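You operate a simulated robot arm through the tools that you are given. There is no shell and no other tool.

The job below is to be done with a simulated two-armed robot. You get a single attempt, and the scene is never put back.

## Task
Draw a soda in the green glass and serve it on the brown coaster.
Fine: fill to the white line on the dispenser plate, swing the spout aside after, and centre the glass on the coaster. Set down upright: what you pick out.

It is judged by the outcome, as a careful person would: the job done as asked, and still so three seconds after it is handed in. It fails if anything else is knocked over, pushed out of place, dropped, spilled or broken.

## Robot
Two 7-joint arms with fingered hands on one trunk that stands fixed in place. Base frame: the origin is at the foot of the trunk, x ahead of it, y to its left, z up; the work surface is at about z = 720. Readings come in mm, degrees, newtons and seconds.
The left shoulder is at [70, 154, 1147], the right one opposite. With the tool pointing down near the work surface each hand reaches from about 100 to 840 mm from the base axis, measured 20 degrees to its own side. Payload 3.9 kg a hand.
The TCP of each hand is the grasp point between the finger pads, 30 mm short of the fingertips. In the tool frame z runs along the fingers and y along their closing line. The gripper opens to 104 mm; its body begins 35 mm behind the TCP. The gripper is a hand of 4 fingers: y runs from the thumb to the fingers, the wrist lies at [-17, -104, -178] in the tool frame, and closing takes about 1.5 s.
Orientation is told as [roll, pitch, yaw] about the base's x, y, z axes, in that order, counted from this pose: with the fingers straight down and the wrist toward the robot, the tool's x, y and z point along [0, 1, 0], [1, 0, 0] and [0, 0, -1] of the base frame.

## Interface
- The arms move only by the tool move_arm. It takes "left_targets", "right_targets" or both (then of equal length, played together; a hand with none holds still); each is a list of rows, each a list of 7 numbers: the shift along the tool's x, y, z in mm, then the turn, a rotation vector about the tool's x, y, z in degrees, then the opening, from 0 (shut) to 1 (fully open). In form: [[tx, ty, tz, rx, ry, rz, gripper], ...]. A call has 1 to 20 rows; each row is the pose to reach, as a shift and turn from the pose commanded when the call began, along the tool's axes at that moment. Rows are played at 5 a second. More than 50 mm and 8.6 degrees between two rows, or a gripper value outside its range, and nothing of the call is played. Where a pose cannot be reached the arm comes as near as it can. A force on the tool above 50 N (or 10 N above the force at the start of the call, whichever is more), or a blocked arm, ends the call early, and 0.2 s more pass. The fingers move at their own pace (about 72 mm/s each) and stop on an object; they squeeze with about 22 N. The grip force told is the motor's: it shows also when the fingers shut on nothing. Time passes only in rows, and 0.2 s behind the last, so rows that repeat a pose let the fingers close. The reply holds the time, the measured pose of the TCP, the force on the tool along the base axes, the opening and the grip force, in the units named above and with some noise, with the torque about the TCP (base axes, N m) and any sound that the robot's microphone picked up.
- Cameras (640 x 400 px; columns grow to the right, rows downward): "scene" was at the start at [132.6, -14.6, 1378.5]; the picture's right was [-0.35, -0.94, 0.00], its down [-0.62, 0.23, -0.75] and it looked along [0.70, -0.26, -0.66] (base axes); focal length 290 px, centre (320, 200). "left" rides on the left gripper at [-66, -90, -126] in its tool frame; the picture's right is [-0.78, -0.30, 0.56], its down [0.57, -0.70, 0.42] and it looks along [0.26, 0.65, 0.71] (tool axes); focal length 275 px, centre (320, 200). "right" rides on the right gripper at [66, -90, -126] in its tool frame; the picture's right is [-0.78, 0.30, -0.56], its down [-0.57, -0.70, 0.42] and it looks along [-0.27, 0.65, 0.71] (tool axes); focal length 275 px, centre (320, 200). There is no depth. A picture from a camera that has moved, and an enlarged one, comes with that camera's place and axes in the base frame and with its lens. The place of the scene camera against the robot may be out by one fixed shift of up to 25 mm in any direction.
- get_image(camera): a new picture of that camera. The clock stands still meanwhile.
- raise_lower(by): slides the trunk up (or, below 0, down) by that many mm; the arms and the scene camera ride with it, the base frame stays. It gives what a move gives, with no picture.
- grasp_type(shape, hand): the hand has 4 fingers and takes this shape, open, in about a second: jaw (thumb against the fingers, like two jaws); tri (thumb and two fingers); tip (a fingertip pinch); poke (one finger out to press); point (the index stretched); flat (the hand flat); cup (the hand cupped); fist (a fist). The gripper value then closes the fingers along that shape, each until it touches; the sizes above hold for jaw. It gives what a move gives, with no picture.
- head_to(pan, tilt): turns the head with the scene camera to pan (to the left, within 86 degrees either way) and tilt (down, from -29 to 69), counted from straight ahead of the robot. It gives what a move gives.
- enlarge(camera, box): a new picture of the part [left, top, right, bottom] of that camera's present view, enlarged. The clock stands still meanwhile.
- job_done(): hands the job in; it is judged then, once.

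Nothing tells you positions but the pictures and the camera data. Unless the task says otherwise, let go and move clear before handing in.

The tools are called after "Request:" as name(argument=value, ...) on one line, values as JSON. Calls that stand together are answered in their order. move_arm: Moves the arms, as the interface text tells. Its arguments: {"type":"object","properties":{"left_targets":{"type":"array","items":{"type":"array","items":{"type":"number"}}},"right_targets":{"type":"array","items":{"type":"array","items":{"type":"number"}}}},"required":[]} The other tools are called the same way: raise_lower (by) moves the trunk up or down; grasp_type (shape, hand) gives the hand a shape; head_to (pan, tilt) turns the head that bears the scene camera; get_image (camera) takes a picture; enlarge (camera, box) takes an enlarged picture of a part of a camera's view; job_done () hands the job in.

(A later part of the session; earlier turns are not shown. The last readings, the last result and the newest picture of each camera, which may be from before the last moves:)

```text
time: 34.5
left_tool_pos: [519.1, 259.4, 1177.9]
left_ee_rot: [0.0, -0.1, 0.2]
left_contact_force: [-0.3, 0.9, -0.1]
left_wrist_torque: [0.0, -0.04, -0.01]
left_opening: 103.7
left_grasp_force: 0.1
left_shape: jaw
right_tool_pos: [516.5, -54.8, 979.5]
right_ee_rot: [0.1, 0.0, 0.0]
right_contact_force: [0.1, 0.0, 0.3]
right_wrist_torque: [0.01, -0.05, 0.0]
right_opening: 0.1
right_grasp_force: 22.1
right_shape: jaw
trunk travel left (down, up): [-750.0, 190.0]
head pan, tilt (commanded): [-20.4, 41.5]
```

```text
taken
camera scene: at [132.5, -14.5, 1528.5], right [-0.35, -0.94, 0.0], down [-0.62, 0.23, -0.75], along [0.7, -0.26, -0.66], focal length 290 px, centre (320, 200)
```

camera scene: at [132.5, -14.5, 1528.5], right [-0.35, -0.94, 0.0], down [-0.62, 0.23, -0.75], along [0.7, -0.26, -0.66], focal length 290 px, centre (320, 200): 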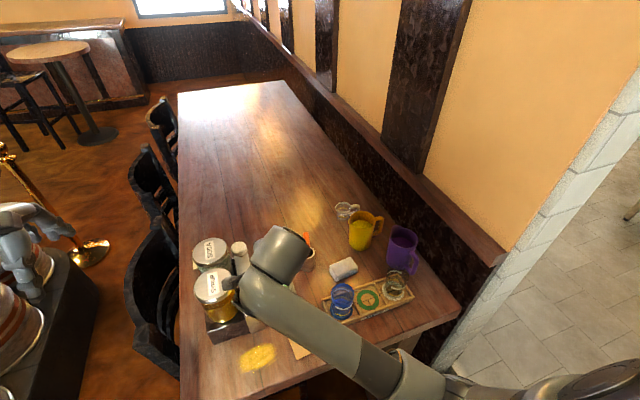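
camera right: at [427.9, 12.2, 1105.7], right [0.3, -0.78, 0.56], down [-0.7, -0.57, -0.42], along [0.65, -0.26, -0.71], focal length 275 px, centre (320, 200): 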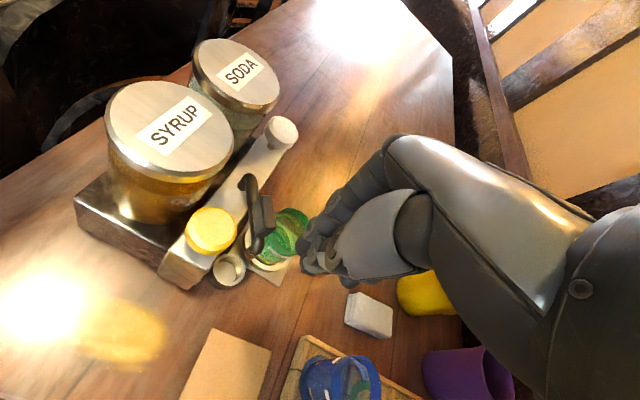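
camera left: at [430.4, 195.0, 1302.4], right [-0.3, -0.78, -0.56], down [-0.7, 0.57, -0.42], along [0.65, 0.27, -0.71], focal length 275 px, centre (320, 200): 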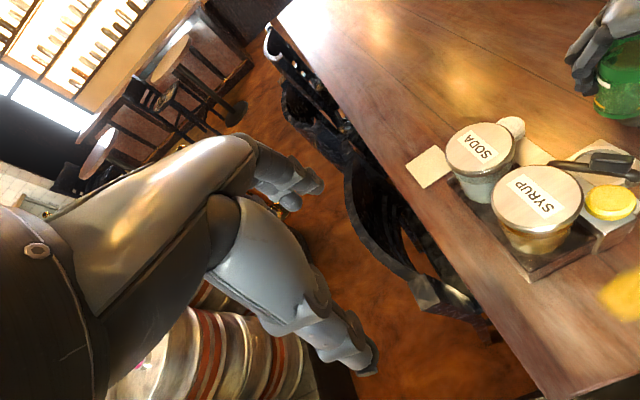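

Request:
move_arm(right_targets=[[0, 0, 25, 0, 0, 0, 0], [0, 0, 50, 0, 0, 0, 0], [0, 0, 70, 0, 0, 0, 0], [0, 0, 70, 0, 0, 0, 0]])

Request:
get_image(camera="right")

Request:
enlarge(camera="right", box=[200, 170, 400, 320])

```text
time: 35.5
left_tool_pos: [520.8, 259.0, 1178.0]
left_ee_rot: [0.1, 0.0, 0.0]
left_contact_force: [-0.4, 0.9, 0.1]
left_wrist_torque: [0.03, 0.03, 0.01]
left_opening: 103.7
left_grasp_force: 0.0
left_shape: jaw
right_tool_pos: [518.3, -58.1, 910.7]
right_ee_rot: [0.1, 0.1, 0.0]
right_contact_force: [-0.2, -0.6, -0.1]
right_wrist_torque: [-0.01, -0.03, 0.0]
right_opening: 0.0
right_grasp_force: 22.1
right_shape: jaw
trunk travel left (down, up): [-750.0, 190.0]
head pan, tilt (commanded): [-20.4, 41.5]
```

```text
taken
camera right: at [428.9, 9.4, 1036.2], right [0.3, -0.78, 0.56], down [-0.7, -0.57, -0.42], along [0.65, -0.26, -0.71], focal length 275 px, centre (320, 200)
```

right: 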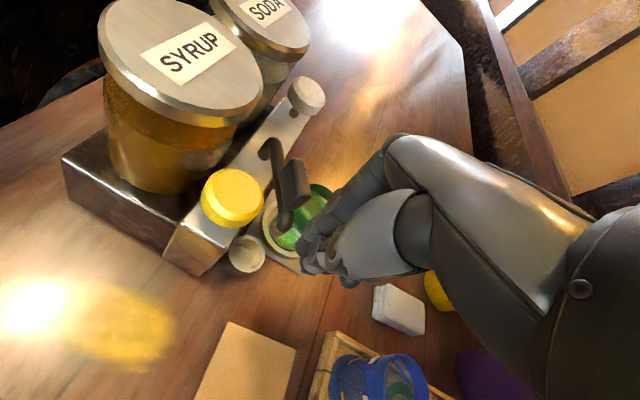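

```text
2.67 times, centred on (300, 245) of right
camera zoom: at [428.9, 9.4, 1036.2], right [0.3, -0.78, 0.56], down [-0.7, -0.57, -0.42], along [0.65, -0.26, -0.71], focal length 734 px, centre (373, 80)
```

zoom: 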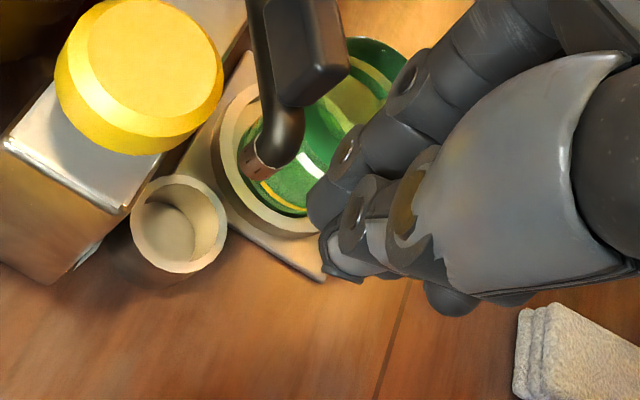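

Request:
move_arm(right_targets=[[0, 0, 20, 0, 0, 0, 0], [0, 0, 40, 0, 0, 0, 0], [0, 0, 49, 0, 0, 0, 0], [0, 0, 49, 0, 0, 0, 0]])

Request:
enlarge(camera="right", box=[200, 150, 400, 300])

```text
time: 36.5
left_tool_pos: [520.5, 260.7, 1178.8]
left_ee_rot: [-0.1, 0.0, 0.1]
left_contact_force: [0.0, 0.4, -0.9]
left_wrist_torque: [0.0, 0.03, -0.03]
left_opening: 103.8
left_grasp_force: 0.1
left_shape: jaw
right_tool_pos: [516.6, -56.4, 863.5]
right_ee_rot: [0.1, -0.1, 0.2]
right_contact_force: [0.7, -0.2, 0.1]
right_wrist_torque: [0.01, 0.01, -0.01]
right_opening: 0.0
right_grasp_force: 21.8
right_shape: jaw
trunk travel left (down, up): [-750.0, 190.0]
head pan, tilt (commanded): [-20.4, 41.5]
```

```text
2.67 times, centred on (300, 225) of right
camera zoom: at [427.6, 11.0, 987.7], right [0.3, -0.78, 0.56], down [-0.7, -0.57, -0.42], along [0.65, -0.26, -0.71], focal length 734 px, centre (373, 133)
```

zoom: 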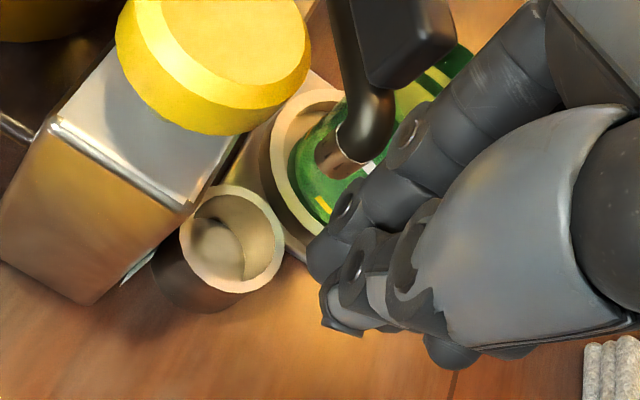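

Request:
move_arm(right_targets=[[0, 5, 0, 0, 0, 0, 0], [0, 10, 0, 0, 0, 0, 0], [0, 15, 0, 0, 0, 0, 0]])

Request:
enlarge(camera="right", box=[200, 130, 400, 280])

```text
time: 37.4
left_tool_pos: [519.5, 260.9, 1176.3]
left_ee_rot: [0.1, 0.0, 0.0]
left_contact_force: [-0.5, 0.3, 0.5]
left_wrist_torque: [0.0, -0.04, -0.05]
left_opening: 103.7
left_grasp_force: 0.0
left_shape: jaw
right_tool_pos: [529.8, -54.9, 863.0]
right_ee_rot: [0.0, 0.0, 0.1]
right_contact_force: [-0.5, -0.2, -0.5]
right_wrist_torque: [0.01, 0.0, -0.03]
right_opening: 0.2
right_grasp_force: 21.8
right_shape: jaw
trunk travel left (down, up): [-750.0, 190.0]
head pan, tilt (commanded): [-20.4, 41.5]
```

```text
2.67 times, centred on (300, 205) of right
camera zoom: at [441.8, 12.6, 987.5], right [0.3, -0.78, 0.56], down [-0.7, -0.57, -0.42], along [0.65, -0.26, -0.71], focal length 734 px, centre (373, 187)
```

zoom: 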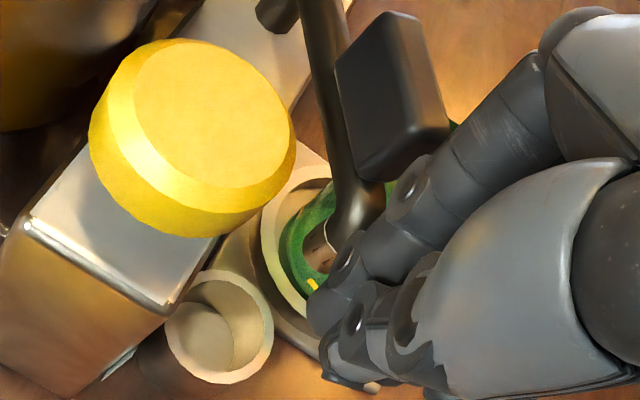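

Request:
move_arm(right_targets=[[0, 4, 0, 0, 0, 0, 0], [0, 8, 0, 0, 0, 0, 0], [0, 8, 0, 0, 0, 0, 0]])

Request:
enlarge(camera="right", box=[200, 120, 400, 270])

```text
time: 38.1
left_tool_pos: [518.7, 260.6, 1178.1]
left_ee_rot: [0.0, 0.0, -0.1]
left_contact_force: [0.1, -0.3, -0.6]
left_wrist_torque: [0.02, 0.02, 0.03]
left_opening: 103.8
left_grasp_force: 0.0
left_shape: jaw
right_tool_pos: [536.3, -56.2, 861.7]
right_ee_rot: [0.0, -0.1, 0.0]
right_contact_force: [-4.0, -2.6, 0.9]
right_wrist_torque: [-0.01, -0.01, 0.03]
right_opening: 0.3
right_grasp_force: 21.9
right_shape: jaw
trunk travel left (down, up): [-750.0, 190.0]
head pan, tilt (commanded): [-20.4, 41.5]
```

```text
2.67 times, centred on (300, 195) of right
camera zoom: at [448.2, 12.0, 987.2], right [0.3, -0.78, 0.56], down [-0.7, -0.57, -0.42], along [0.65, -0.27, -0.71], focal length 734 px, centre (373, 213)
```

zoom: 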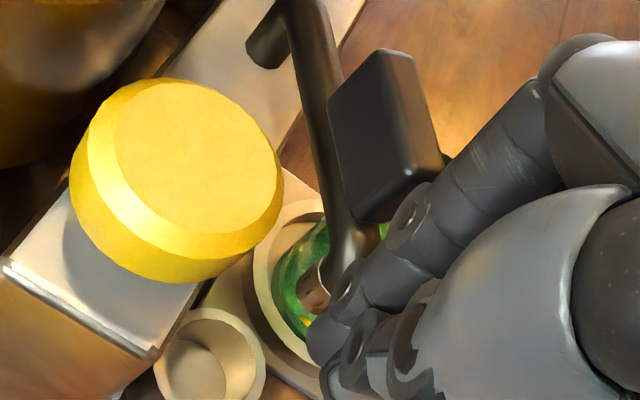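

The contact force points straight along the spout toward its pivot, so it can't turn. I'll back off and shift 17 mm toward the dispenser so the finger pushes on the side of the elbow.

Request:
move_arm(right_targets=[[0, -6, 0, 0, 0, 0, 0], [0, -12, 0, 0, 0, 0, 0], [8, -12, 0, 0, 0, 0, 0], [17, -12, 0, 0, 0, 0, 0], [17, -12, 0, 0, 0, 0, 0]])

Request:
enlarge(camera="right", box=[200, 130, 400, 280])

```text
time: 39.4
left_tool_pos: [519.2, 259.1, 1178.2]
left_ee_rot: [-0.1, 0.1, 0.0]
left_contact_force: [-0.9, -0.3, -0.6]
left_wrist_torque: [0.0, -0.02, 0.0]
left_opening: 103.6
left_grasp_force: 0.1
left_shape: jaw
right_tool_pos: [525.3, -36.6, 862.7]
right_ee_rot: [0.1, 0.0, 0.1]
right_contact_force: [0.6, -0.2, 0.8]
right_wrist_torque: [0.0, -0.02, 0.0]
right_opening: 0.2
right_grasp_force: 22.4
right_shape: jaw
trunk travel left (down, up): [-750.0, 190.0]
head pan, tilt (commanded): [-20.4, 41.5]
```

```text
2.67 times, centred on (300, 205) of right
camera zoom: at [437.1, 29.2, 988.1], right [0.3, -0.78, 0.56], down [-0.7, -0.57, -0.42], along [0.65, -0.26, -0.71], focal length 734 px, centre (373, 187)
```

zoom: 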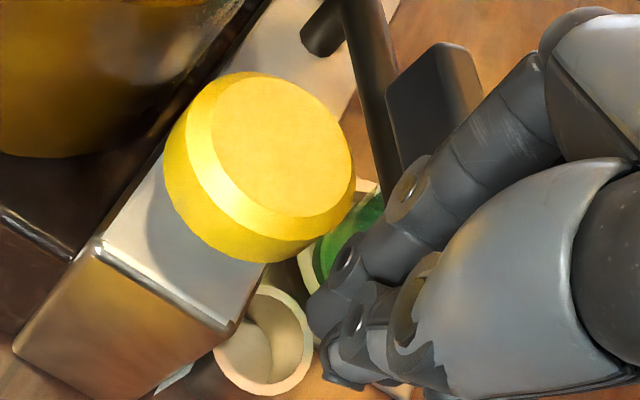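

Request:
move_arm(right_targets=[[0, 4, 0, 0, 0, 0, 0], [0, 8, 0, 0, 0, 0, 0], [0, 8, 0, 0, 0, 0, 0]])

Request:
enlarge(camera="right", box=[200, 120, 400, 270])

```text
time: 40.1
left_tool_pos: [517.8, 258.6, 1177.0]
left_ee_rot: [0.1, -0.2, 0.1]
left_contact_force: [0.0, -0.9, -0.4]
left_wrist_torque: [-0.01, 0.0, 0.01]
left_opening: 103.5
left_grasp_force: 0.2
left_shape: jaw
right_tool_pos: [532.7, -39.8, 863.7]
right_ee_rot: [0.0, 0.0, 0.1]
right_contact_force: [-9.4, -7.3, 3.8]
right_wrist_torque: [-0.12, 0.0, -0.19]
right_opening: 0.0
right_grasp_force: 21.6
right_shape: jaw
trunk travel left (down, up): [-750.0, 190.0]
head pan, tilt (commanded): [-20.4, 41.5]
```

```text
2.67 times, centred on (300, 195) of right
camera zoom: at [443.6, 27.2, 988.6], right [0.3, -0.78, 0.56], down [-0.7, -0.57, -0.42], along [0.65, -0.27, -0.71], focal length 734 px, centre (373, 213)
```

zoom: 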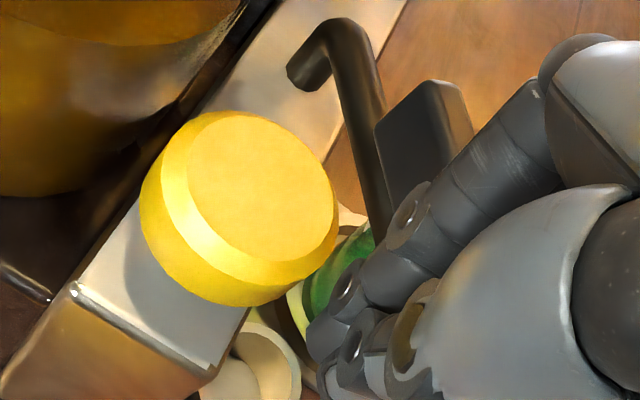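

The reaction looks like friction locking at the elbow. I'll now move the hand along the spout's swing direction (+x, −y) so both push and friction turn it.

Request:
move_arm(right_targets=[[-4, 3, 0, 0, 0, 0, 0], [-8, 6, 0, 0, 0, 0, 0], [-12, 10, 0, 0, 0, 0, 0], [-12, 10, 0, 0, 0, 0, 0]])

Request:
enlarge(camera="right", box=[200, 120, 400, 270])

```text
time: 41.1
left_tool_pos: [517.5, 259.1, 1179.2]
left_ee_rot: [0.0, -0.1, 0.0]
left_contact_force: [0.6, 0.2, -0.6]
left_wrist_torque: [0.0, -0.01, 0.02]
left_opening: 103.6
left_grasp_force: 0.0
left_shape: jaw
right_tool_pos: [542.7, -50.6, 862.9]
right_ee_rot: [0.1, -0.1, 0.1]
right_contact_force: [-10.4, -9.3, 7.5]
right_wrist_torque: [-0.2, -0.05, -0.24]
right_opening: 0.2
right_grasp_force: 21.6
right_shape: jaw
trunk travel left (down, up): [-750.0, 190.0]
head pan, tilt (commanded): [-20.4, 41.5]
```

```text
2.67 times, centred on (300, 195) of right
camera zoom: at [453.0, 15.5, 988.3], right [0.29, -0.78, 0.56], down [-0.7, -0.57, -0.43], along [0.65, -0.26, -0.71], focal length 734 px, centre (373, 213)
```

zoom: 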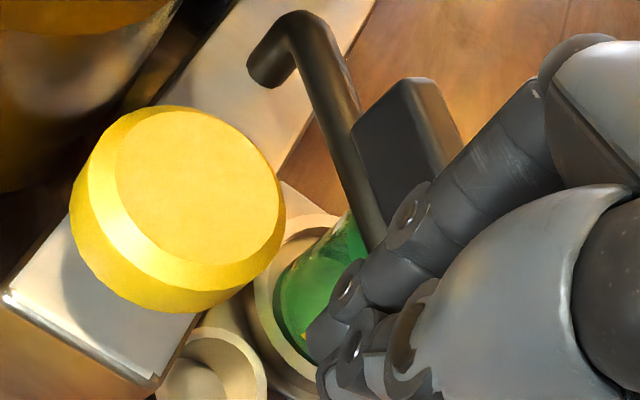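

Request:
move_arm(right_targets=[[5, -4, 0, 0, 0, 0, 0], [10, 2, 0, 0, 0, 0, 0], [15, 8, 0, 0, 0, 0, 0], [15, 8, 0, 0, 0, 0, 0]])

Request:
enlarge(camera="right", box=[200, 120, 400, 270])

```text
time: 42.0
left_tool_pos: [511.3, 257.5, 1182.6]
left_ee_rot: [0.3, -0.2, 0.2]
left_contact_force: [-0.6, 0.5, -0.1]
left_wrist_torque: [0.03, -0.02, -0.01]
left_opening: 103.5
left_grasp_force: 0.0
left_shape: jaw
right_tool_pos: [544.5, -46.9, 861.3]
right_ee_rot: [-0.9, 0.3, -0.9]
right_contact_force: [-28.9, -30.2, 19.1]
right_wrist_torque: [0.42, -1.0, -0.99]
right_opening: 0.0
right_grasp_force: 21.9
right_shape: jaw
trunk travel left (down, up): [-750.0, 190.0]
head pan, tilt (commanded): [-20.4, 41.5]
stopped in row 4 (right hand): the force on the tool passed its limit at 51 N (the readings are from after the stop); the commanded pose is now the measured one
```

```text
2.67 times, centred on (300, 195) of right
camera zoom: at [458.4, 22.8, 986.2], right [0.29, -0.77, 0.57], down [-0.71, -0.57, -0.41], along [0.64, -0.28, -0.71], focal length 734 px, centre (373, 213)
```

zoom: 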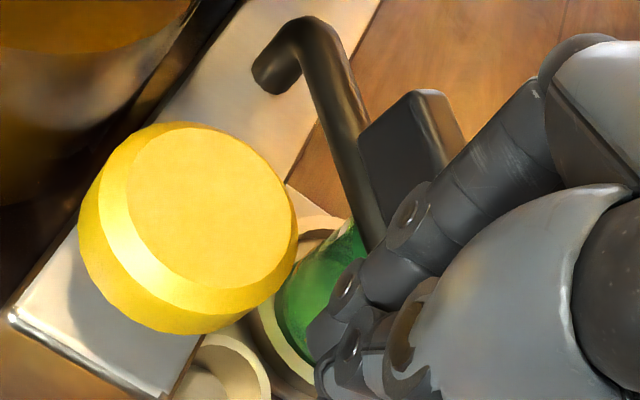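

Too much force built up along the spout, so I'm backing straight off. Then I'll turn the hand to yaw −30 so its finger wall faces the swing direction.

Request:
move_arm(right_targets=[[0, -8, 0, 0, 0, 0, 0], [0, -22, 0, 0, 0, 0, 0], [0, -24, 0, -0.3, 0.9, 7, 0], [0, -24, 0, -0.3, 0.9, 14, 0], [0, -24, 0, -0.3, 0.9, 21, 0], [0, -24, 0, -0.3, 0.9, 29, 0], [0, -24, 0, -0.3, 0.9, 29, 0]])

Request:
enlarge(camera="right", box=[200, 120, 400, 270])

Request:
get_image(camera="right")

```text
time: 43.4
left_tool_pos: [519.8, 261.3, 1178.0]
left_ee_rot: [0.0, 0.0, 0.2]
left_contact_force: [0.0, -0.2, 1.1]
left_wrist_torque: [-0.01, 0.03, 0.0]
left_opening: 103.5
left_grasp_force: 0.1
left_shape: jaw
right_tool_pos: [521.4, -114.0, 826.9]
right_ee_rot: [-8.3, -3.6, -28.9]
right_contact_force: [0.7, 0.6, 0.2]
right_wrist_torque: [-0.02, -0.01, 0.01]
right_opening: 0.0
right_grasp_force: 22.0
right_shape: jaw
trunk travel left (down, up): [-750.0, 190.0]
head pan, tilt (commanded): [-20.4, 41.5]
stopped in row 7 (right hand): the arm was blocked; the commanded pose is now the measured one
```

```text
2.67 times, centred on (300, 195) of right
camera zoom: at [477.1, 7.1, 936.8], right [-0.11, -0.73, 0.68], down [-0.9, -0.22, -0.38], along [0.43, -0.65, -0.63], focal length 734 px, centre (373, 213)
```

zoom: 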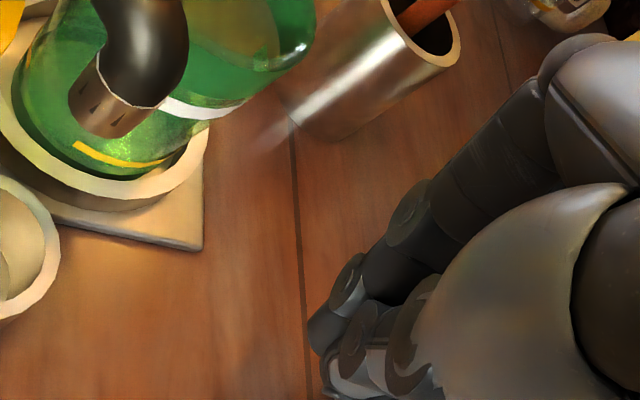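

```text
taken
camera right: at [477.1, 7.1, 936.8], right [-0.11, -0.73, 0.68], down [-0.9, -0.22, -0.38], along [0.43, -0.65, -0.63], focal length 275 px, centre (320, 200)
```

right: 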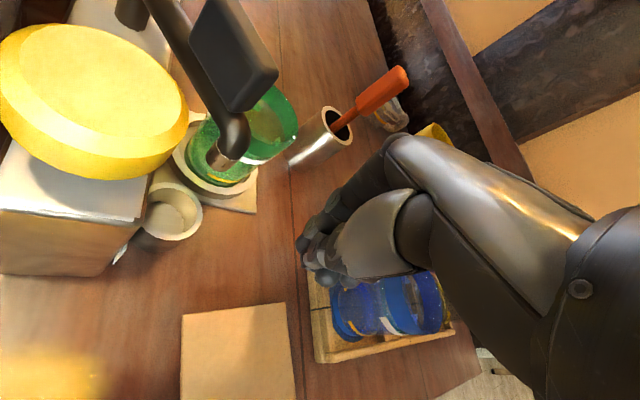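

The arm was blocked and ended off to the side, with no contact force now. Checking the scene before going further.

Request:
get_image(camera="scene")

Request:
enlarge(camera="scene", box=[220, 230, 400, 340])

```text
taken
camera scene: at [132.6, -15.4, 1528.5], right [-0.35, -0.94, 0.0], down [-0.62, 0.23, -0.75], along [0.7, -0.26, -0.66], focal length 290 px, centre (320, 200)
```

scene: 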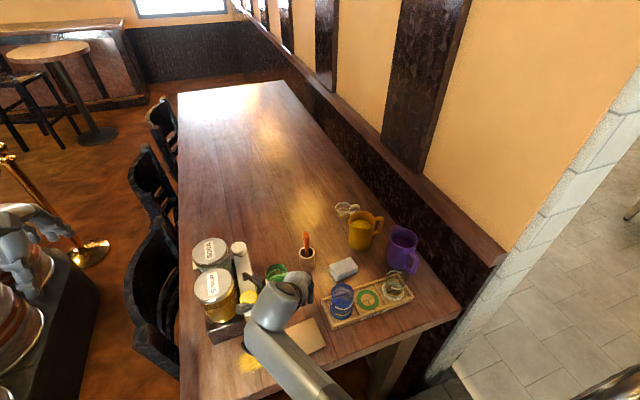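

```text
3.56 times, centred on (310, 285) of scene
camera zoom: at [132.6, -15.4, 1528.5], right [-0.35, -0.94, 0.0], down [-0.62, 0.23, -0.75], along [0.7, -0.26, -0.66], focal length 1030 px, centre (356, -102)
```

zoom: 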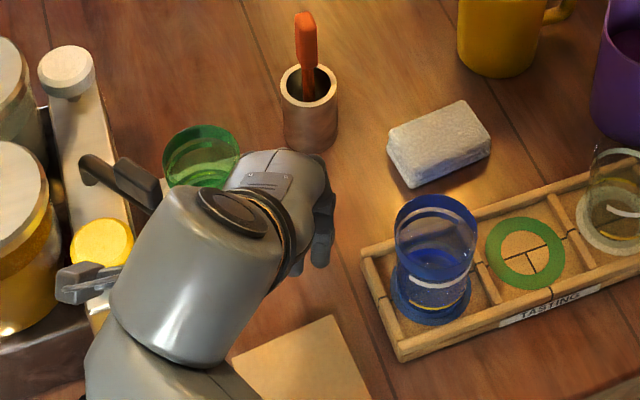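

Nothing was disturbed. I'll lift straight up and bring the hand back to a neutral orientation.

Request:
move_arm(right_targets=[[0, 0, -30, 0, 0, 0, 0], [0, 0, -65, 0, 0, 0, 0], [0, 0, -100, 0, 0, 0, 0], [0, 0, -135, 0, 0, 0, 0], [0, 0, -135, 0, 0, 0, 0]])

Request:
get_image(camera="scene")

```text
time: 44.4
left_tool_pos: [519.8, 261.6, 1175.6]
left_ee_rot: [-0.1, 0.1, 0.3]
left_contact_force: [0.6, 0.3, -0.4]
left_wrist_torque: [0.0, -0.02, -0.01]
left_opening: 103.6
left_grasp_force: 0.2
left_shape: jaw
right_tool_pos: [519.3, -156.3, 918.7]
right_ee_rot: [-16.8, -7.5, -28.5]
right_contact_force: [0.4, 0.0, 0.5]
right_wrist_torque: [0.0, -0.02, -0.03]
right_opening: 0.2
right_grasp_force: 22.0
right_shape: jaw
trunk travel left (down, up): [-750.0, 190.0]
head pan, tilt (commanded): [-20.4, 41.5]
stopped in row 4 (right hand): the arm was blocked; the commanded pose is now the measured one
```

```text
taken
camera scene: at [132.7, -14.7, 1528.4], right [-0.35, -0.94, 0.0], down [-0.62, 0.23, -0.75], along [0.7, -0.26, -0.66], focal length 290 px, centre (320, 200)
```

scene: 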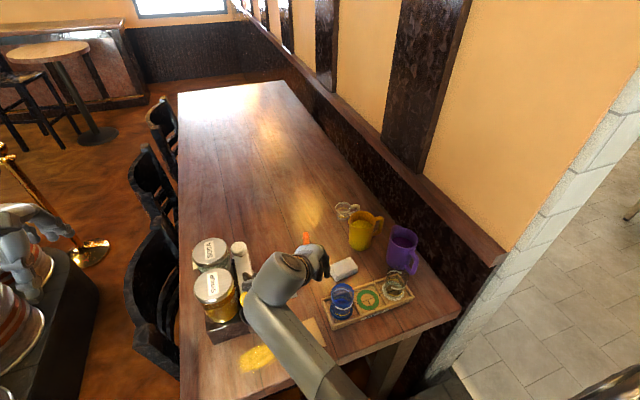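

Request:
move_arm(right_targets=[[0, 0, 0, 0.7, 3.7, -5.9, 0], [0, 0, 0, 1.4, 7.4, -11.8, 0], [-3, 1.5, -10, 2.0, 11.1, -17.7, 0], [-7, 3, -24, 2.7, 14.9, -23.7, 0], [-11.5, 5.2, -38, 3.4, 18.6, -29.6, 0], [-11.5, 5.2, -38, 3.4, 18.6, -29.6, 0]])

Request:
enlarge(camera="scene", box=[220, 230, 400, 340])

```text
time: 45.8
left_tool_pos: [519.7, 261.8, 1177.9]
left_ee_rot: [0.0, -0.1, 0.3]
left_contact_force: [0.2, 0.6, 0.1]
left_wrist_torque: [-0.03, 0.01, -0.01]
left_opening: 103.9
left_grasp_force: 0.1
left_shape: jaw
right_tool_pos: [519.2, -154.6, 958.3]
right_ee_rot: [0.5, 0.2, 0.4]
right_contact_force: [-0.8, 0.3, 0.3]
right_wrist_torque: [-0.02, 0.0, -0.01]
right_opening: 0.1
right_grasp_force: 21.9
right_shape: jaw
trunk travel left (down, up): [-750.0, 190.0]
head pan, tilt (commanded): [-20.4, 41.5]
```

```text
3.56 times, centred on (310, 285) of scene
camera zoom: at [132.5, -14.4, 1528.5], right [-0.35, -0.94, 0.0], down [-0.62, 0.23, -0.75], along [0.7, -0.26, -0.66], focal length 1030 px, centre (356, -102)
```

zoom: 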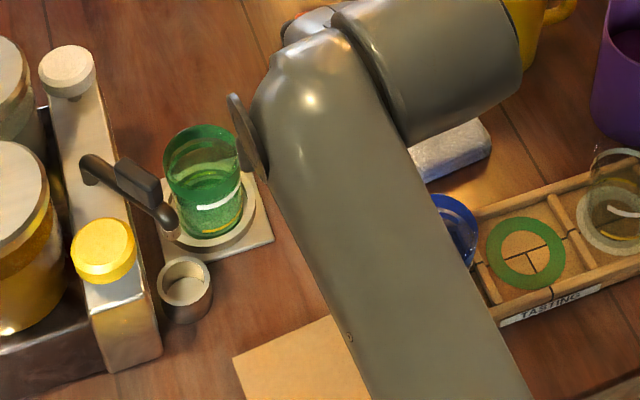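

Recovered with the hand upright, and the spout has already swung about 6°. I'll go back to the near side of the nozzle and this time keep pushing strictly along its arc.

Request:
move_arm(right_targets=[[30, 0, 0, -0.2, -0.5, 0.4, 0], [62, 1, 0, -0.2, -0.5, 0.4, 0], [92, 1, 5, -0.2, -0.5, 0.4, 0], [92, 1, 40, -0.2, -0.5, 0.4, 0], [92, 1, 75, -0.2, -0.5, 0.4, 0], [92, 1, 96, -0.2, -0.5, 0.4, 0], [92, 1, 96, -0.2, -0.5, 0.4, 0]])

Request:
enlarge(camera="right", box=[200, 120, 400, 270])

```text
time: 47.4
left_tool_pos: [518.5, 262.3, 1176.7]
left_ee_rot: [0.0, 0.0, 0.3]
left_contact_force: [0.5, 0.1, -0.9]
left_wrist_torque: [0.01, 0.01, 0.0]
left_opening: 103.7
left_grasp_force: 0.0
left_shape: jaw
right_tool_pos: [522.9, -80.7, 861.3]
right_ee_rot: [-2.2, -0.5, -0.1]
right_contact_force: [-0.2, -0.1, -0.3]
right_wrist_torque: [0.02, -0.01, -0.03]
right_opening: 0.1
right_grasp_force: 21.7
right_shape: jaw
trunk travel left (down, up): [-750.0, 190.0]
head pan, tilt (commanded): [-20.4, 41.5]
```

```text
2.67 times, centred on (300, 195) of right
camera zoom: at [434.8, -9.5, 983.0], right [0.29, -0.75, 0.59], down [-0.7, -0.59, -0.41], along [0.65, -0.29, -0.7], focal length 734 px, centre (373, 213)
```

zoom: 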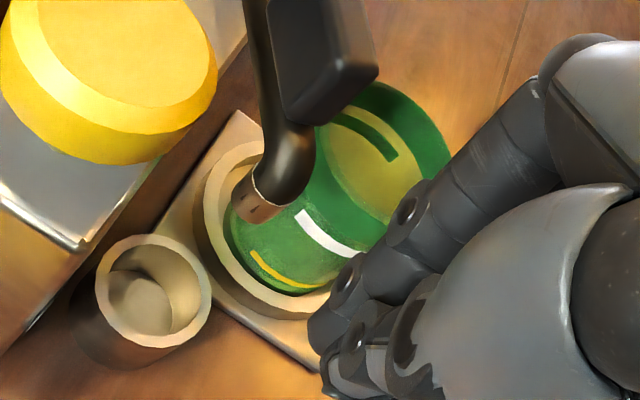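

Request:
move_arm(right_targets=[[0, 0, 0, 0, 0, 0, 0], [0, 0, 0, 0, 0, 0, 0]])

```text
time: 48.0
left_tool_pos: [518.9, 261.7, 1177.9]
left_ee_rot: [0.0, -0.1, 0.2]
left_contact_force: [-0.1, -0.4, -0.4]
left_wrist_torque: [0.02, 0.01, -0.04]
left_opening: 103.5
left_grasp_force: 0.1
left_shape: jaw
right_tool_pos: [523.2, -81.0, 860.0]
right_ee_rot: [-2.2, -0.3, -0.1]
right_contact_force: [1.2, 0.2, -0.2]
right_wrist_torque: [0.01, -0.03, 0.03]
right_opening: 0.0
right_grasp_force: 21.8
right_shape: jaw
trunk travel left (down, up): [-750.0, 190.0]
head pan, tilt (commanded): [-20.4, 41.5]
```

The right arm's posture is near a joint limit here. The left hand can instead grip the spout handle from its natural side (yaw −50, thumb on the box side). I'll retreat the right arm and turn the left hand.

Request:
move_arm(right_targets=[[0, 0, -35, 0, 0, 0, 0], [0, 0, -70, 0, 0, 0, 0], [0, 0, -105, 0, 0, 0, 0], [0, 0, -140, 0, 0, 0, 0], [-40, -4, -150, 0, 0, -7, 0], [-80, -8, -160, 0, 0, -14, 0], [-120, -12, -170, 0, 0, -21, 0], [-160, -16, -180, 0, 0, -28, 0], [-200, -20, -190, 0, 0, -35, 0], [-200, -20, -190, 0, 0, -35, 0]], left_targets=[[0, 0, 0, 0, 0, 0, 1], [0, 0, 0, 0, 0, 0, 1], [0, 0, 0, 0, 0, 6, 1], [0, 0, 0, 0, 0, 12, 1], [0, 0, 0, 0, 0, 18, 1], [0, 0, 0, 0, 0, 25, 1], [0, 0, 0, 0, 0, 32, 1], [0, 0, 0, 0, 0, 39, 1], [0, 0, 0, 0, 0, 45, 1], [0, 0, 0, 0, 0, 50, 1]])

Request:
get_image(camera="scene")

Request:
get_image(camera="left")

```text
time: 49.0
left_tool_pos: [518.4, 261.4, 1176.3]
left_ee_rot: [0.1, 0.1, -12.2]
left_contact_force: [0.1, 0.8, 0.9]
left_wrist_torque: [-0.03, 0.0, -0.01]
left_opening: 103.8
left_grasp_force: 0.1
left_shape: jaw
right_tool_pos: [516.0, -113.6, 979.1]
right_ee_rot: [-8.1, 1.0, 0.2]
right_contact_force: [-0.5, 0.8, 0.5]
right_wrist_torque: [0.01, 0.02, 0.02]
right_opening: 0.0
right_grasp_force: 22.1
right_shape: jaw
trunk travel left (down, up): [-750.0, 190.0]
head pan, tilt (commanded): [-20.4, 41.5]
stopped in row 5 (right hand): the arm was blocked; the commanded pose is now the measured one
```

```text
taken
camera scene: at [132.6, -14.6, 1528.5], right [-0.35, -0.94, 0.0], down [-0.62, 0.23, -0.75], along [0.7, -0.26, -0.66], focal length 290 px, centre (320, 200)
```

scene: 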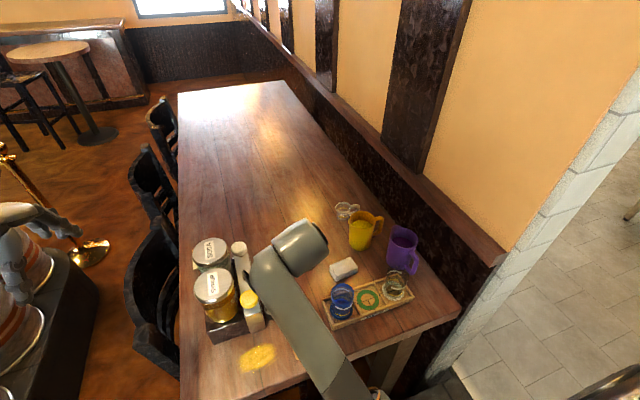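

```text
taken
camera left: at [418.5, 216.9, 1301.9], right [-0.45, -0.7, -0.56], down [-0.57, 0.71, -0.42], along [0.69, 0.12, -0.71], focal length 275 px, centre (320, 200)
```

left: 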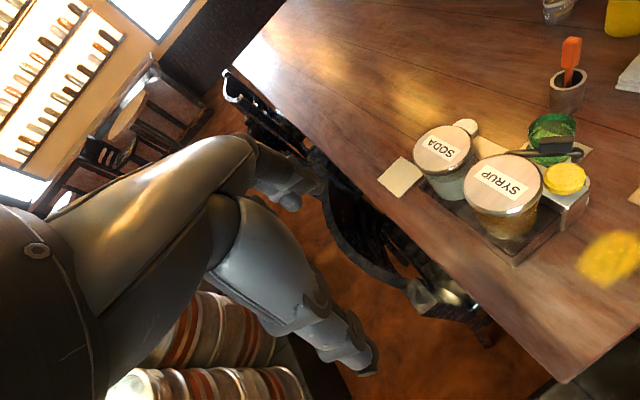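

Request:
move_arm(right_targets=[[-20, 0, 0, 0, 2.5, -5, 0], [-45, 0, 0, -0.5, 5, -10, 0], [-75, 0, 0, -0.8, 7.5, -16, 0], [-110, 0, 0, -1, 8, -23, 0], [-145, 0, -5, -1, 8, -30, 0], [-180, 0, -20, -1, 8, -35, 0], [-180, 0, -20, -1, 8, -35, 0]])

Request:
get_image(camera="scene")

```text
time: 50.6
left_tool_pos: [520.0, 262.3, 1176.8]
left_ee_rot: [-0.1, 0.1, -12.2]
left_contact_force: [0.1, -0.3, -0.4]
left_wrist_torque: [0.0, 0.0, -0.03]
left_opening: 103.6
left_grasp_force: 0.2
left_shape: jaw
right_tool_pos: [516.1, -289.4, 1022.8]
right_ee_rot: [1.2, 2.1, 35.3]
right_contact_force: [0.8, -0.6, 0.5]
right_wrist_torque: [-0.02, -0.01, -0.05]
right_opening: 0.1
right_grasp_force: 22.3
right_shape: jaw
trunk travel left (down, up): [-750.0, 190.0]
head pan, tilt (commanded): [-20.4, 41.5]
```

```text
taken
camera scene: at [132.5, -13.9, 1528.5], right [-0.35, -0.94, 0.0], down [-0.62, 0.23, -0.75], along [0.7, -0.26, -0.66], focal length 290 px, centre (320, 200)
```

scene: 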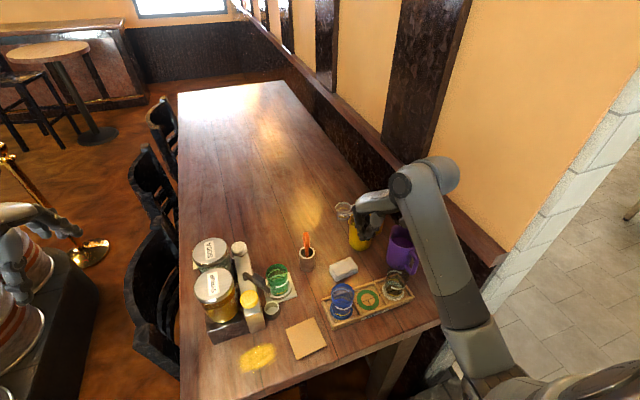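

Right arm is well clear now. Next the left hand goes high over the jars to above the spout handle, turning to yaw −50.

Request:
move_arm(left_targets=[[-34, 17, 12, 0, 0, 4.7, 0.6], [-68, 35, 24, 0, 0, 9.4, 0.6], [-102, 52, 36, 0, 0, 14.2, 0.6], [-135, 69, 48, 0, 0, 18.9, 0.6], [-169, 86, 60, 0, 0, 23.6, 0.6], [-203, 104, 72, 0, 0, 28.3, 0.6], [-237, 121, 85, 0, 0, 33, 0.6], [-270.9, 138.4, 97, 0, 0, 37.8, 0.6], [-270.9, 138.4, 97, 0, 0, 37.8, 0.6]])

Request:
get_image(camera="left")

Request:
get_image(camera="scene")

Request:
get_image(camera="right")

```text
time: 52.6
left_tool_pos: [598.1, -32.5, 1080.9]
left_ee_rot: [0.0, -0.1, -50.0]
left_contact_force: [-0.3, 0.9, -0.8]
left_wrist_torque: [0.0, -0.02, 0.01]
left_opening: 63.1
left_grasp_force: 0.1
left_shape: jaw
right_tool_pos: [516.2, -289.3, 1022.0]
right_ee_rot: [1.3, 2.1, 35.2]
right_contact_force: [0.8, -0.3, 0.5]
right_wrist_torque: [0.02, 0.0, -0.01]
right_opening: 0.0
right_grasp_force: 21.8
right_shape: jaw
trunk travel left (down, up): [-750.0, 190.0]
head pan, tilt (commanded): [-20.4, 41.5]
```

```text
taken
camera left: at [490.7, -4.2, 1205.1], right [-0.78, -0.27, -0.56], down [-0.01, 0.91, -0.43], along [0.62, -0.33, -0.71], focal length 275 px, centre (320, 200)
```

left: 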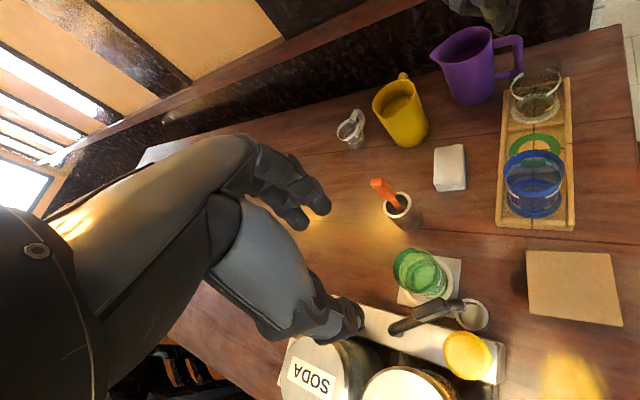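

```text
taken
camera scene: at [132.1, -14.1, 1528.5], right [-0.35, -0.94, 0.0], down [-0.62, 0.23, -0.75], along [0.7, -0.26, -0.66], focal length 290 px, centre (320, 200)
```

scene: 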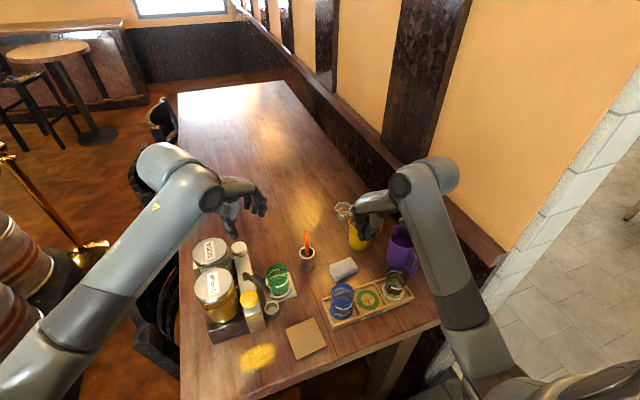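

```text
taken
camera right: at [410.7, -285.5, 1152.4], right [0.71, -0.46, 0.53], down [-0.26, -0.87, -0.41], along [0.65, 0.15, -0.74], focal length 275 px, centre (320, 200)
```

right: 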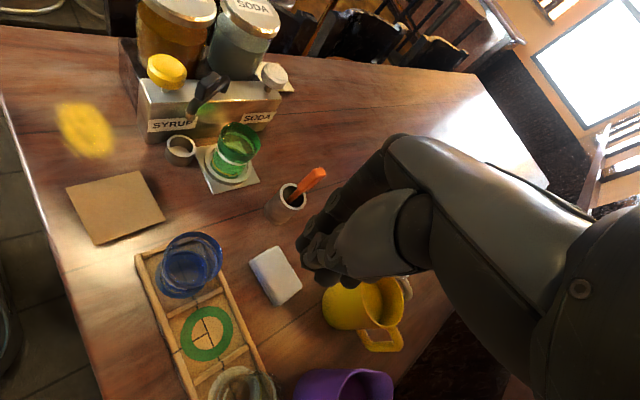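

Request:
enlarge(camera="left", box=[340, 240, 520, 390])

Request:
enlarge(camera="right", box=[130, 40, 290, 200])

Request:
enlarge(camera="scene", box=[230, 245, 300, 305])

```text
2.67 times, centred on (430, 315) of left
camera zoom: at [490.7, -4.2, 1205.1], right [-0.78, -0.27, -0.56], down [-0.01, 0.91, -0.43], along [0.62, -0.33, -0.71], focal length 734 px, centre (27, -107)
```

zoom: 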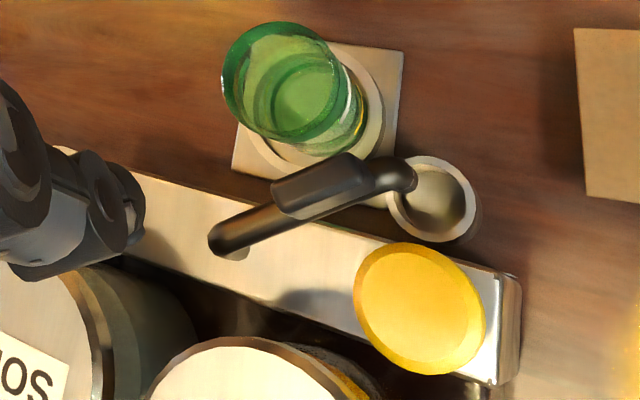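

```text
2.50 times, centred on (210, 120) of right
camera zoom: at [410.7, -285.5, 1152.4], right [0.71, -0.46, 0.53], down [-0.26, -0.87, -0.41], along [0.65, 0.15, -0.74], focal length 688 px, centre (595, 400)
```

zoom: 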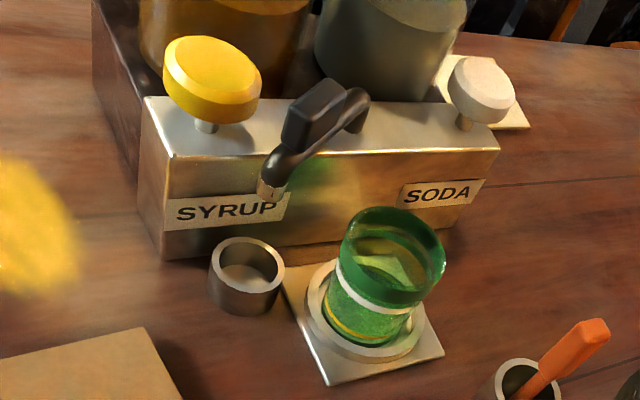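

```text
6.67 times, centred on (265, 275) of scene
camera zoom: at [132.1, -14.1, 1528.5], right [-0.35, -0.94, 0.0], down [-0.62, 0.23, -0.75], along [0.7, -0.26, -0.66], focal length 1931 px, centre (687, -300)
```

zoom: 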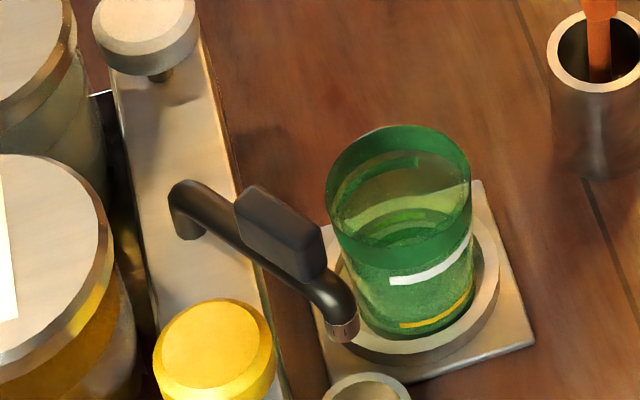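

The handle is still at its starting angle, so a firm grip is the right way. I'll line the left hand up with the spout (yaw −56), narrow the opening, and lower it, watching from the right camera.

Request:
move_arm(left_targets=[[0, -2, 30, 0, 0, 3, 0.45], [0, -5.4, 60, 0, 0, 6, 0.36], [0, -5.4, 90, 0, 0, 6, 0.36], [0, -5.4, 115, 0, 0, 6, 0.36], [0, -5.4, 115, 0, 0, 6, 0.36]])

Request:
get_image(camera="left")

Request:
enlarge(camera="right", box=[100, 0, 340, 150])

Request:
enlarge(camera="scene", box=[200, 210, 310, 310])

```text
time: 53.8
left_tool_pos: [595.2, -28.4, 963.5]
left_ee_rot: [-0.1, -0.1, -56.0]
left_contact_force: [-0.4, -0.1, -0.5]
left_wrist_torque: [-0.02, 0.01, 0.02]
left_opening: 37.4
left_grasp_force: 0.1
left_shape: jaw
right_tool_pos: [515.6, -288.8, 1021.7]
right_ee_rot: [1.3, 2.2, 35.3]
right_contact_force: [-0.2, 0.3, 0.5]
right_wrist_torque: [-0.02, 0.03, 0.02]
right_opening: 0.0
right_grasp_force: 22.2
right_shape: jaw
trunk travel left (down, up): [-750.0, 190.0]
head pan, tilt (commanded): [-20.4, 41.5]
```

```text
taken
camera left: at [491.9, 11.2, 1088.0], right [-0.81, -0.19, -0.56], down [0.08, 0.9, -0.42], along [0.58, -0.39, -0.71], focal length 275 px, centre (320, 200)
```

left: 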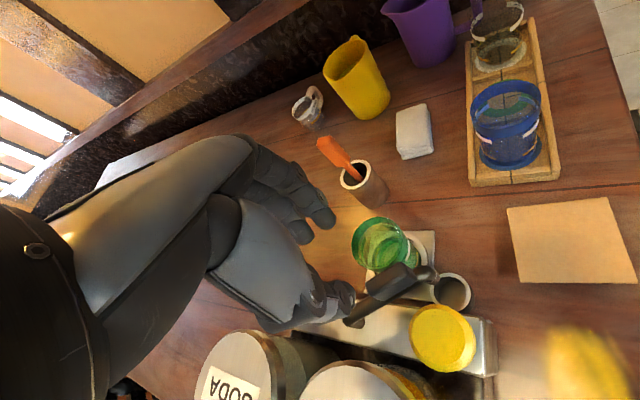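

```text
2.67 times, centred on (220, 75) of right
camera zoom: at [411.0, -286.0, 1152.2], right [0.71, -0.46, 0.53], down [-0.26, -0.87, -0.41], along [0.65, 0.15, -0.74], focal length 734 px, centre (587, 533)
```

zoom: 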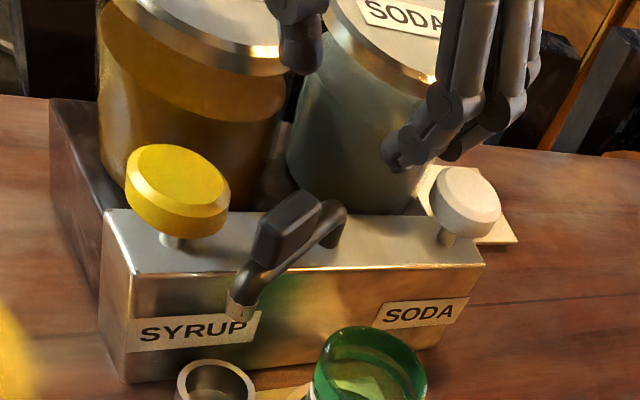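

```text
4.00 times, centred on (255, 260) of scene
camera zoom: at [132.4, -14.6, 1528.5], right [-0.35, -0.94, 0.0], down [-0.62, 0.23, -0.75], along [0.7, -0.26, -0.66], focal length 1159 px, centre (580, -40)
```

zoom: 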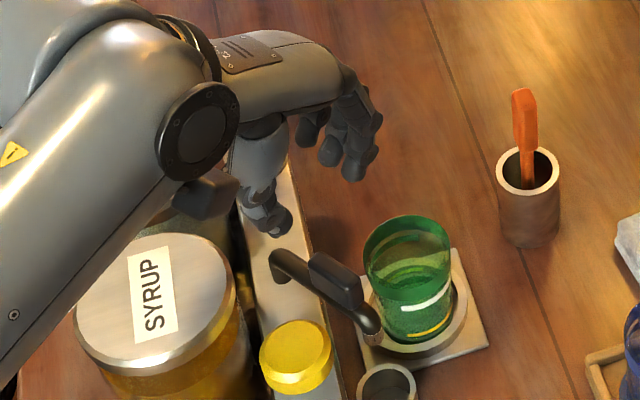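

Request:
move_arm(left_targets=[[-3, 1, 15, 0, 0, 0, 0.36], [-6, 2, 30, 0, 0, 0, 0.36], [-6, 2, 46, 0, 0, 0, 0.36], [-6, 2, 46, 0, 0, 0, 0.36]])

Request:
enlarge(camera="left", box=[250, 190, 470, 370])

Request:
enlarge(camera="right", box=[110, 0, 300, 140])

Request:
enlarge(camera="scene", box=[225, 235, 295, 295])

```text
time: 54.8
left_tool_pos: [591.5, -34.2, 917.5]
left_ee_rot: [-0.1, 0.0, -56.0]
left_contact_force: [-0.2, -0.7, 0.0]
left_wrist_torque: [-0.02, 0.0, 0.03]
left_opening: 37.8
left_grasp_force: 0.0
left_shape: jaw
right_tool_pos: [516.8, -290.0, 1022.8]
right_ee_rot: [1.4, 2.1, 35.2]
right_contact_force: [0.1, 0.3, -0.6]
right_wrist_torque: [0.02, 0.01, 0.02]
right_opening: 0.2
right_grasp_force: 22.0
right_shape: jaw
trunk travel left (down, up): [-750.0, 190.0]
head pan, tilt (commanded): [-20.4, 41.5]
```

```text
2.22 times, centred on (360, 280) of left
camera zoom: at [487.3, 5.8, 1043.0], right [-0.81, -0.19, -0.56], down [0.08, 0.9, -0.42], along [0.58, -0.39, -0.71], focal length 612 px, centre (231, 22)
```

zoom: 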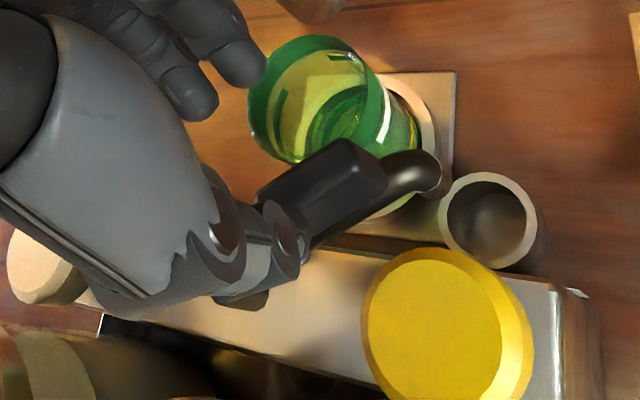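

```text
2.86 times, centred on (205, 70) of right
camera zoom: at [411.1, -286.1, 1152.1], right [0.71, -0.46, 0.53], down [-0.26, -0.87, -0.41], along [0.65, 0.15, -0.74], focal length 786 px, centre (649, 571)
```

zoom: 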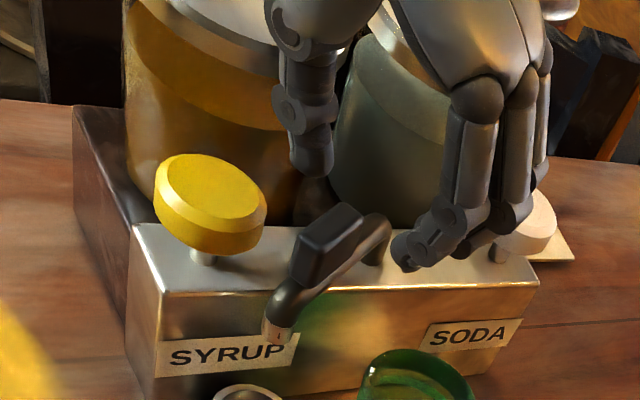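

```text
6.67 times, centred on (260, 265) of scene
camera zoom: at [132.6, -14.9, 1528.5], right [-0.35, -0.94, 0.0], down [-0.62, 0.23, -0.75], along [0.7, -0.26, -0.66], focal length 1931 px, centre (720, -233)
```

zoom: 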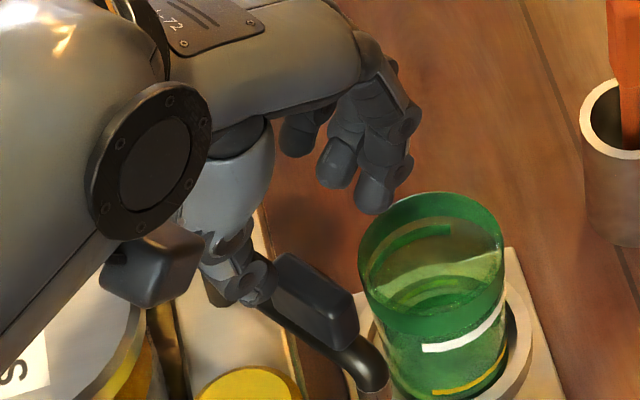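

The thumb is on the box side and the fingers on the glass side of the handle, with a few mm of clearance all around. Lowering onto the handle.

Request:
move_arm(left_targets=[[0, 0, 7, 0, 0, 0, 0.36], [0, 0, 14, 0, 0, 0, 0.36], [0, 0, 21, 0, 0, 0, 0.36], [0, 0, 21, 0, 0, 0, 0.36]])

Request:
enlarge(camera="left", box=[250, 190, 470, 370])

Request:
enlarge(camera="right", box=[110, 0, 300, 140])

```text
time: 55.8
left_tool_pos: [591.4, -33.2, 898.3]
left_ee_rot: [0.0, -0.1, -56.1]
left_contact_force: [0.1, 0.0, -0.9]
left_wrist_torque: [0.0, 0.01, -0.02]
left_opening: 38.0
left_grasp_force: 0.0
left_shape: jaw
right_tool_pos: [516.6, -290.5, 1023.0]
right_ee_rot: [1.3, 2.1, 35.2]
right_contact_force: [1.0, 0.1, 0.0]
right_wrist_torque: [-0.02, 0.04, 0.02]
right_opening: 0.0
right_grasp_force: 21.5
right_shape: jaw
trunk travel left (down, up): [-750.0, 190.0]
head pan, tilt (commanded): [-20.4, 41.5]
```

```text
2.22 times, centred on (360, 280) of left
camera zoom: at [487.4, 5.3, 1022.7], right [-0.81, -0.19, -0.56], down [0.08, 0.9, -0.42], along [0.58, -0.39, -0.71], focal length 612 px, centre (231, 22)
```

zoom: 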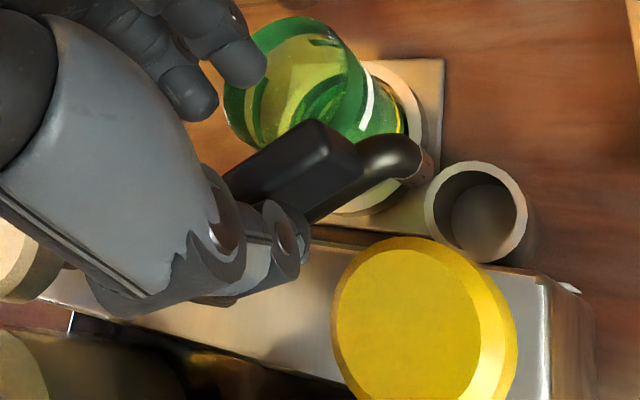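

```text
2.86 times, centred on (205, 70) of right
camera zoom: at [411.2, -286.2, 1152.1], right [0.71, -0.46, 0.53], down [-0.26, -0.87, -0.41], along [0.65, 0.15, -0.74], focal length 786 px, centre (649, 571)
```

zoom: 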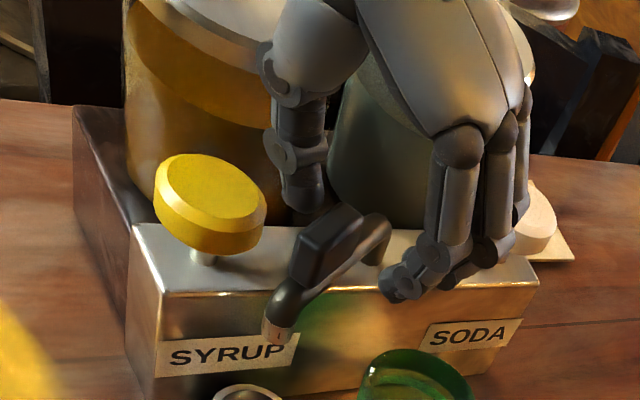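

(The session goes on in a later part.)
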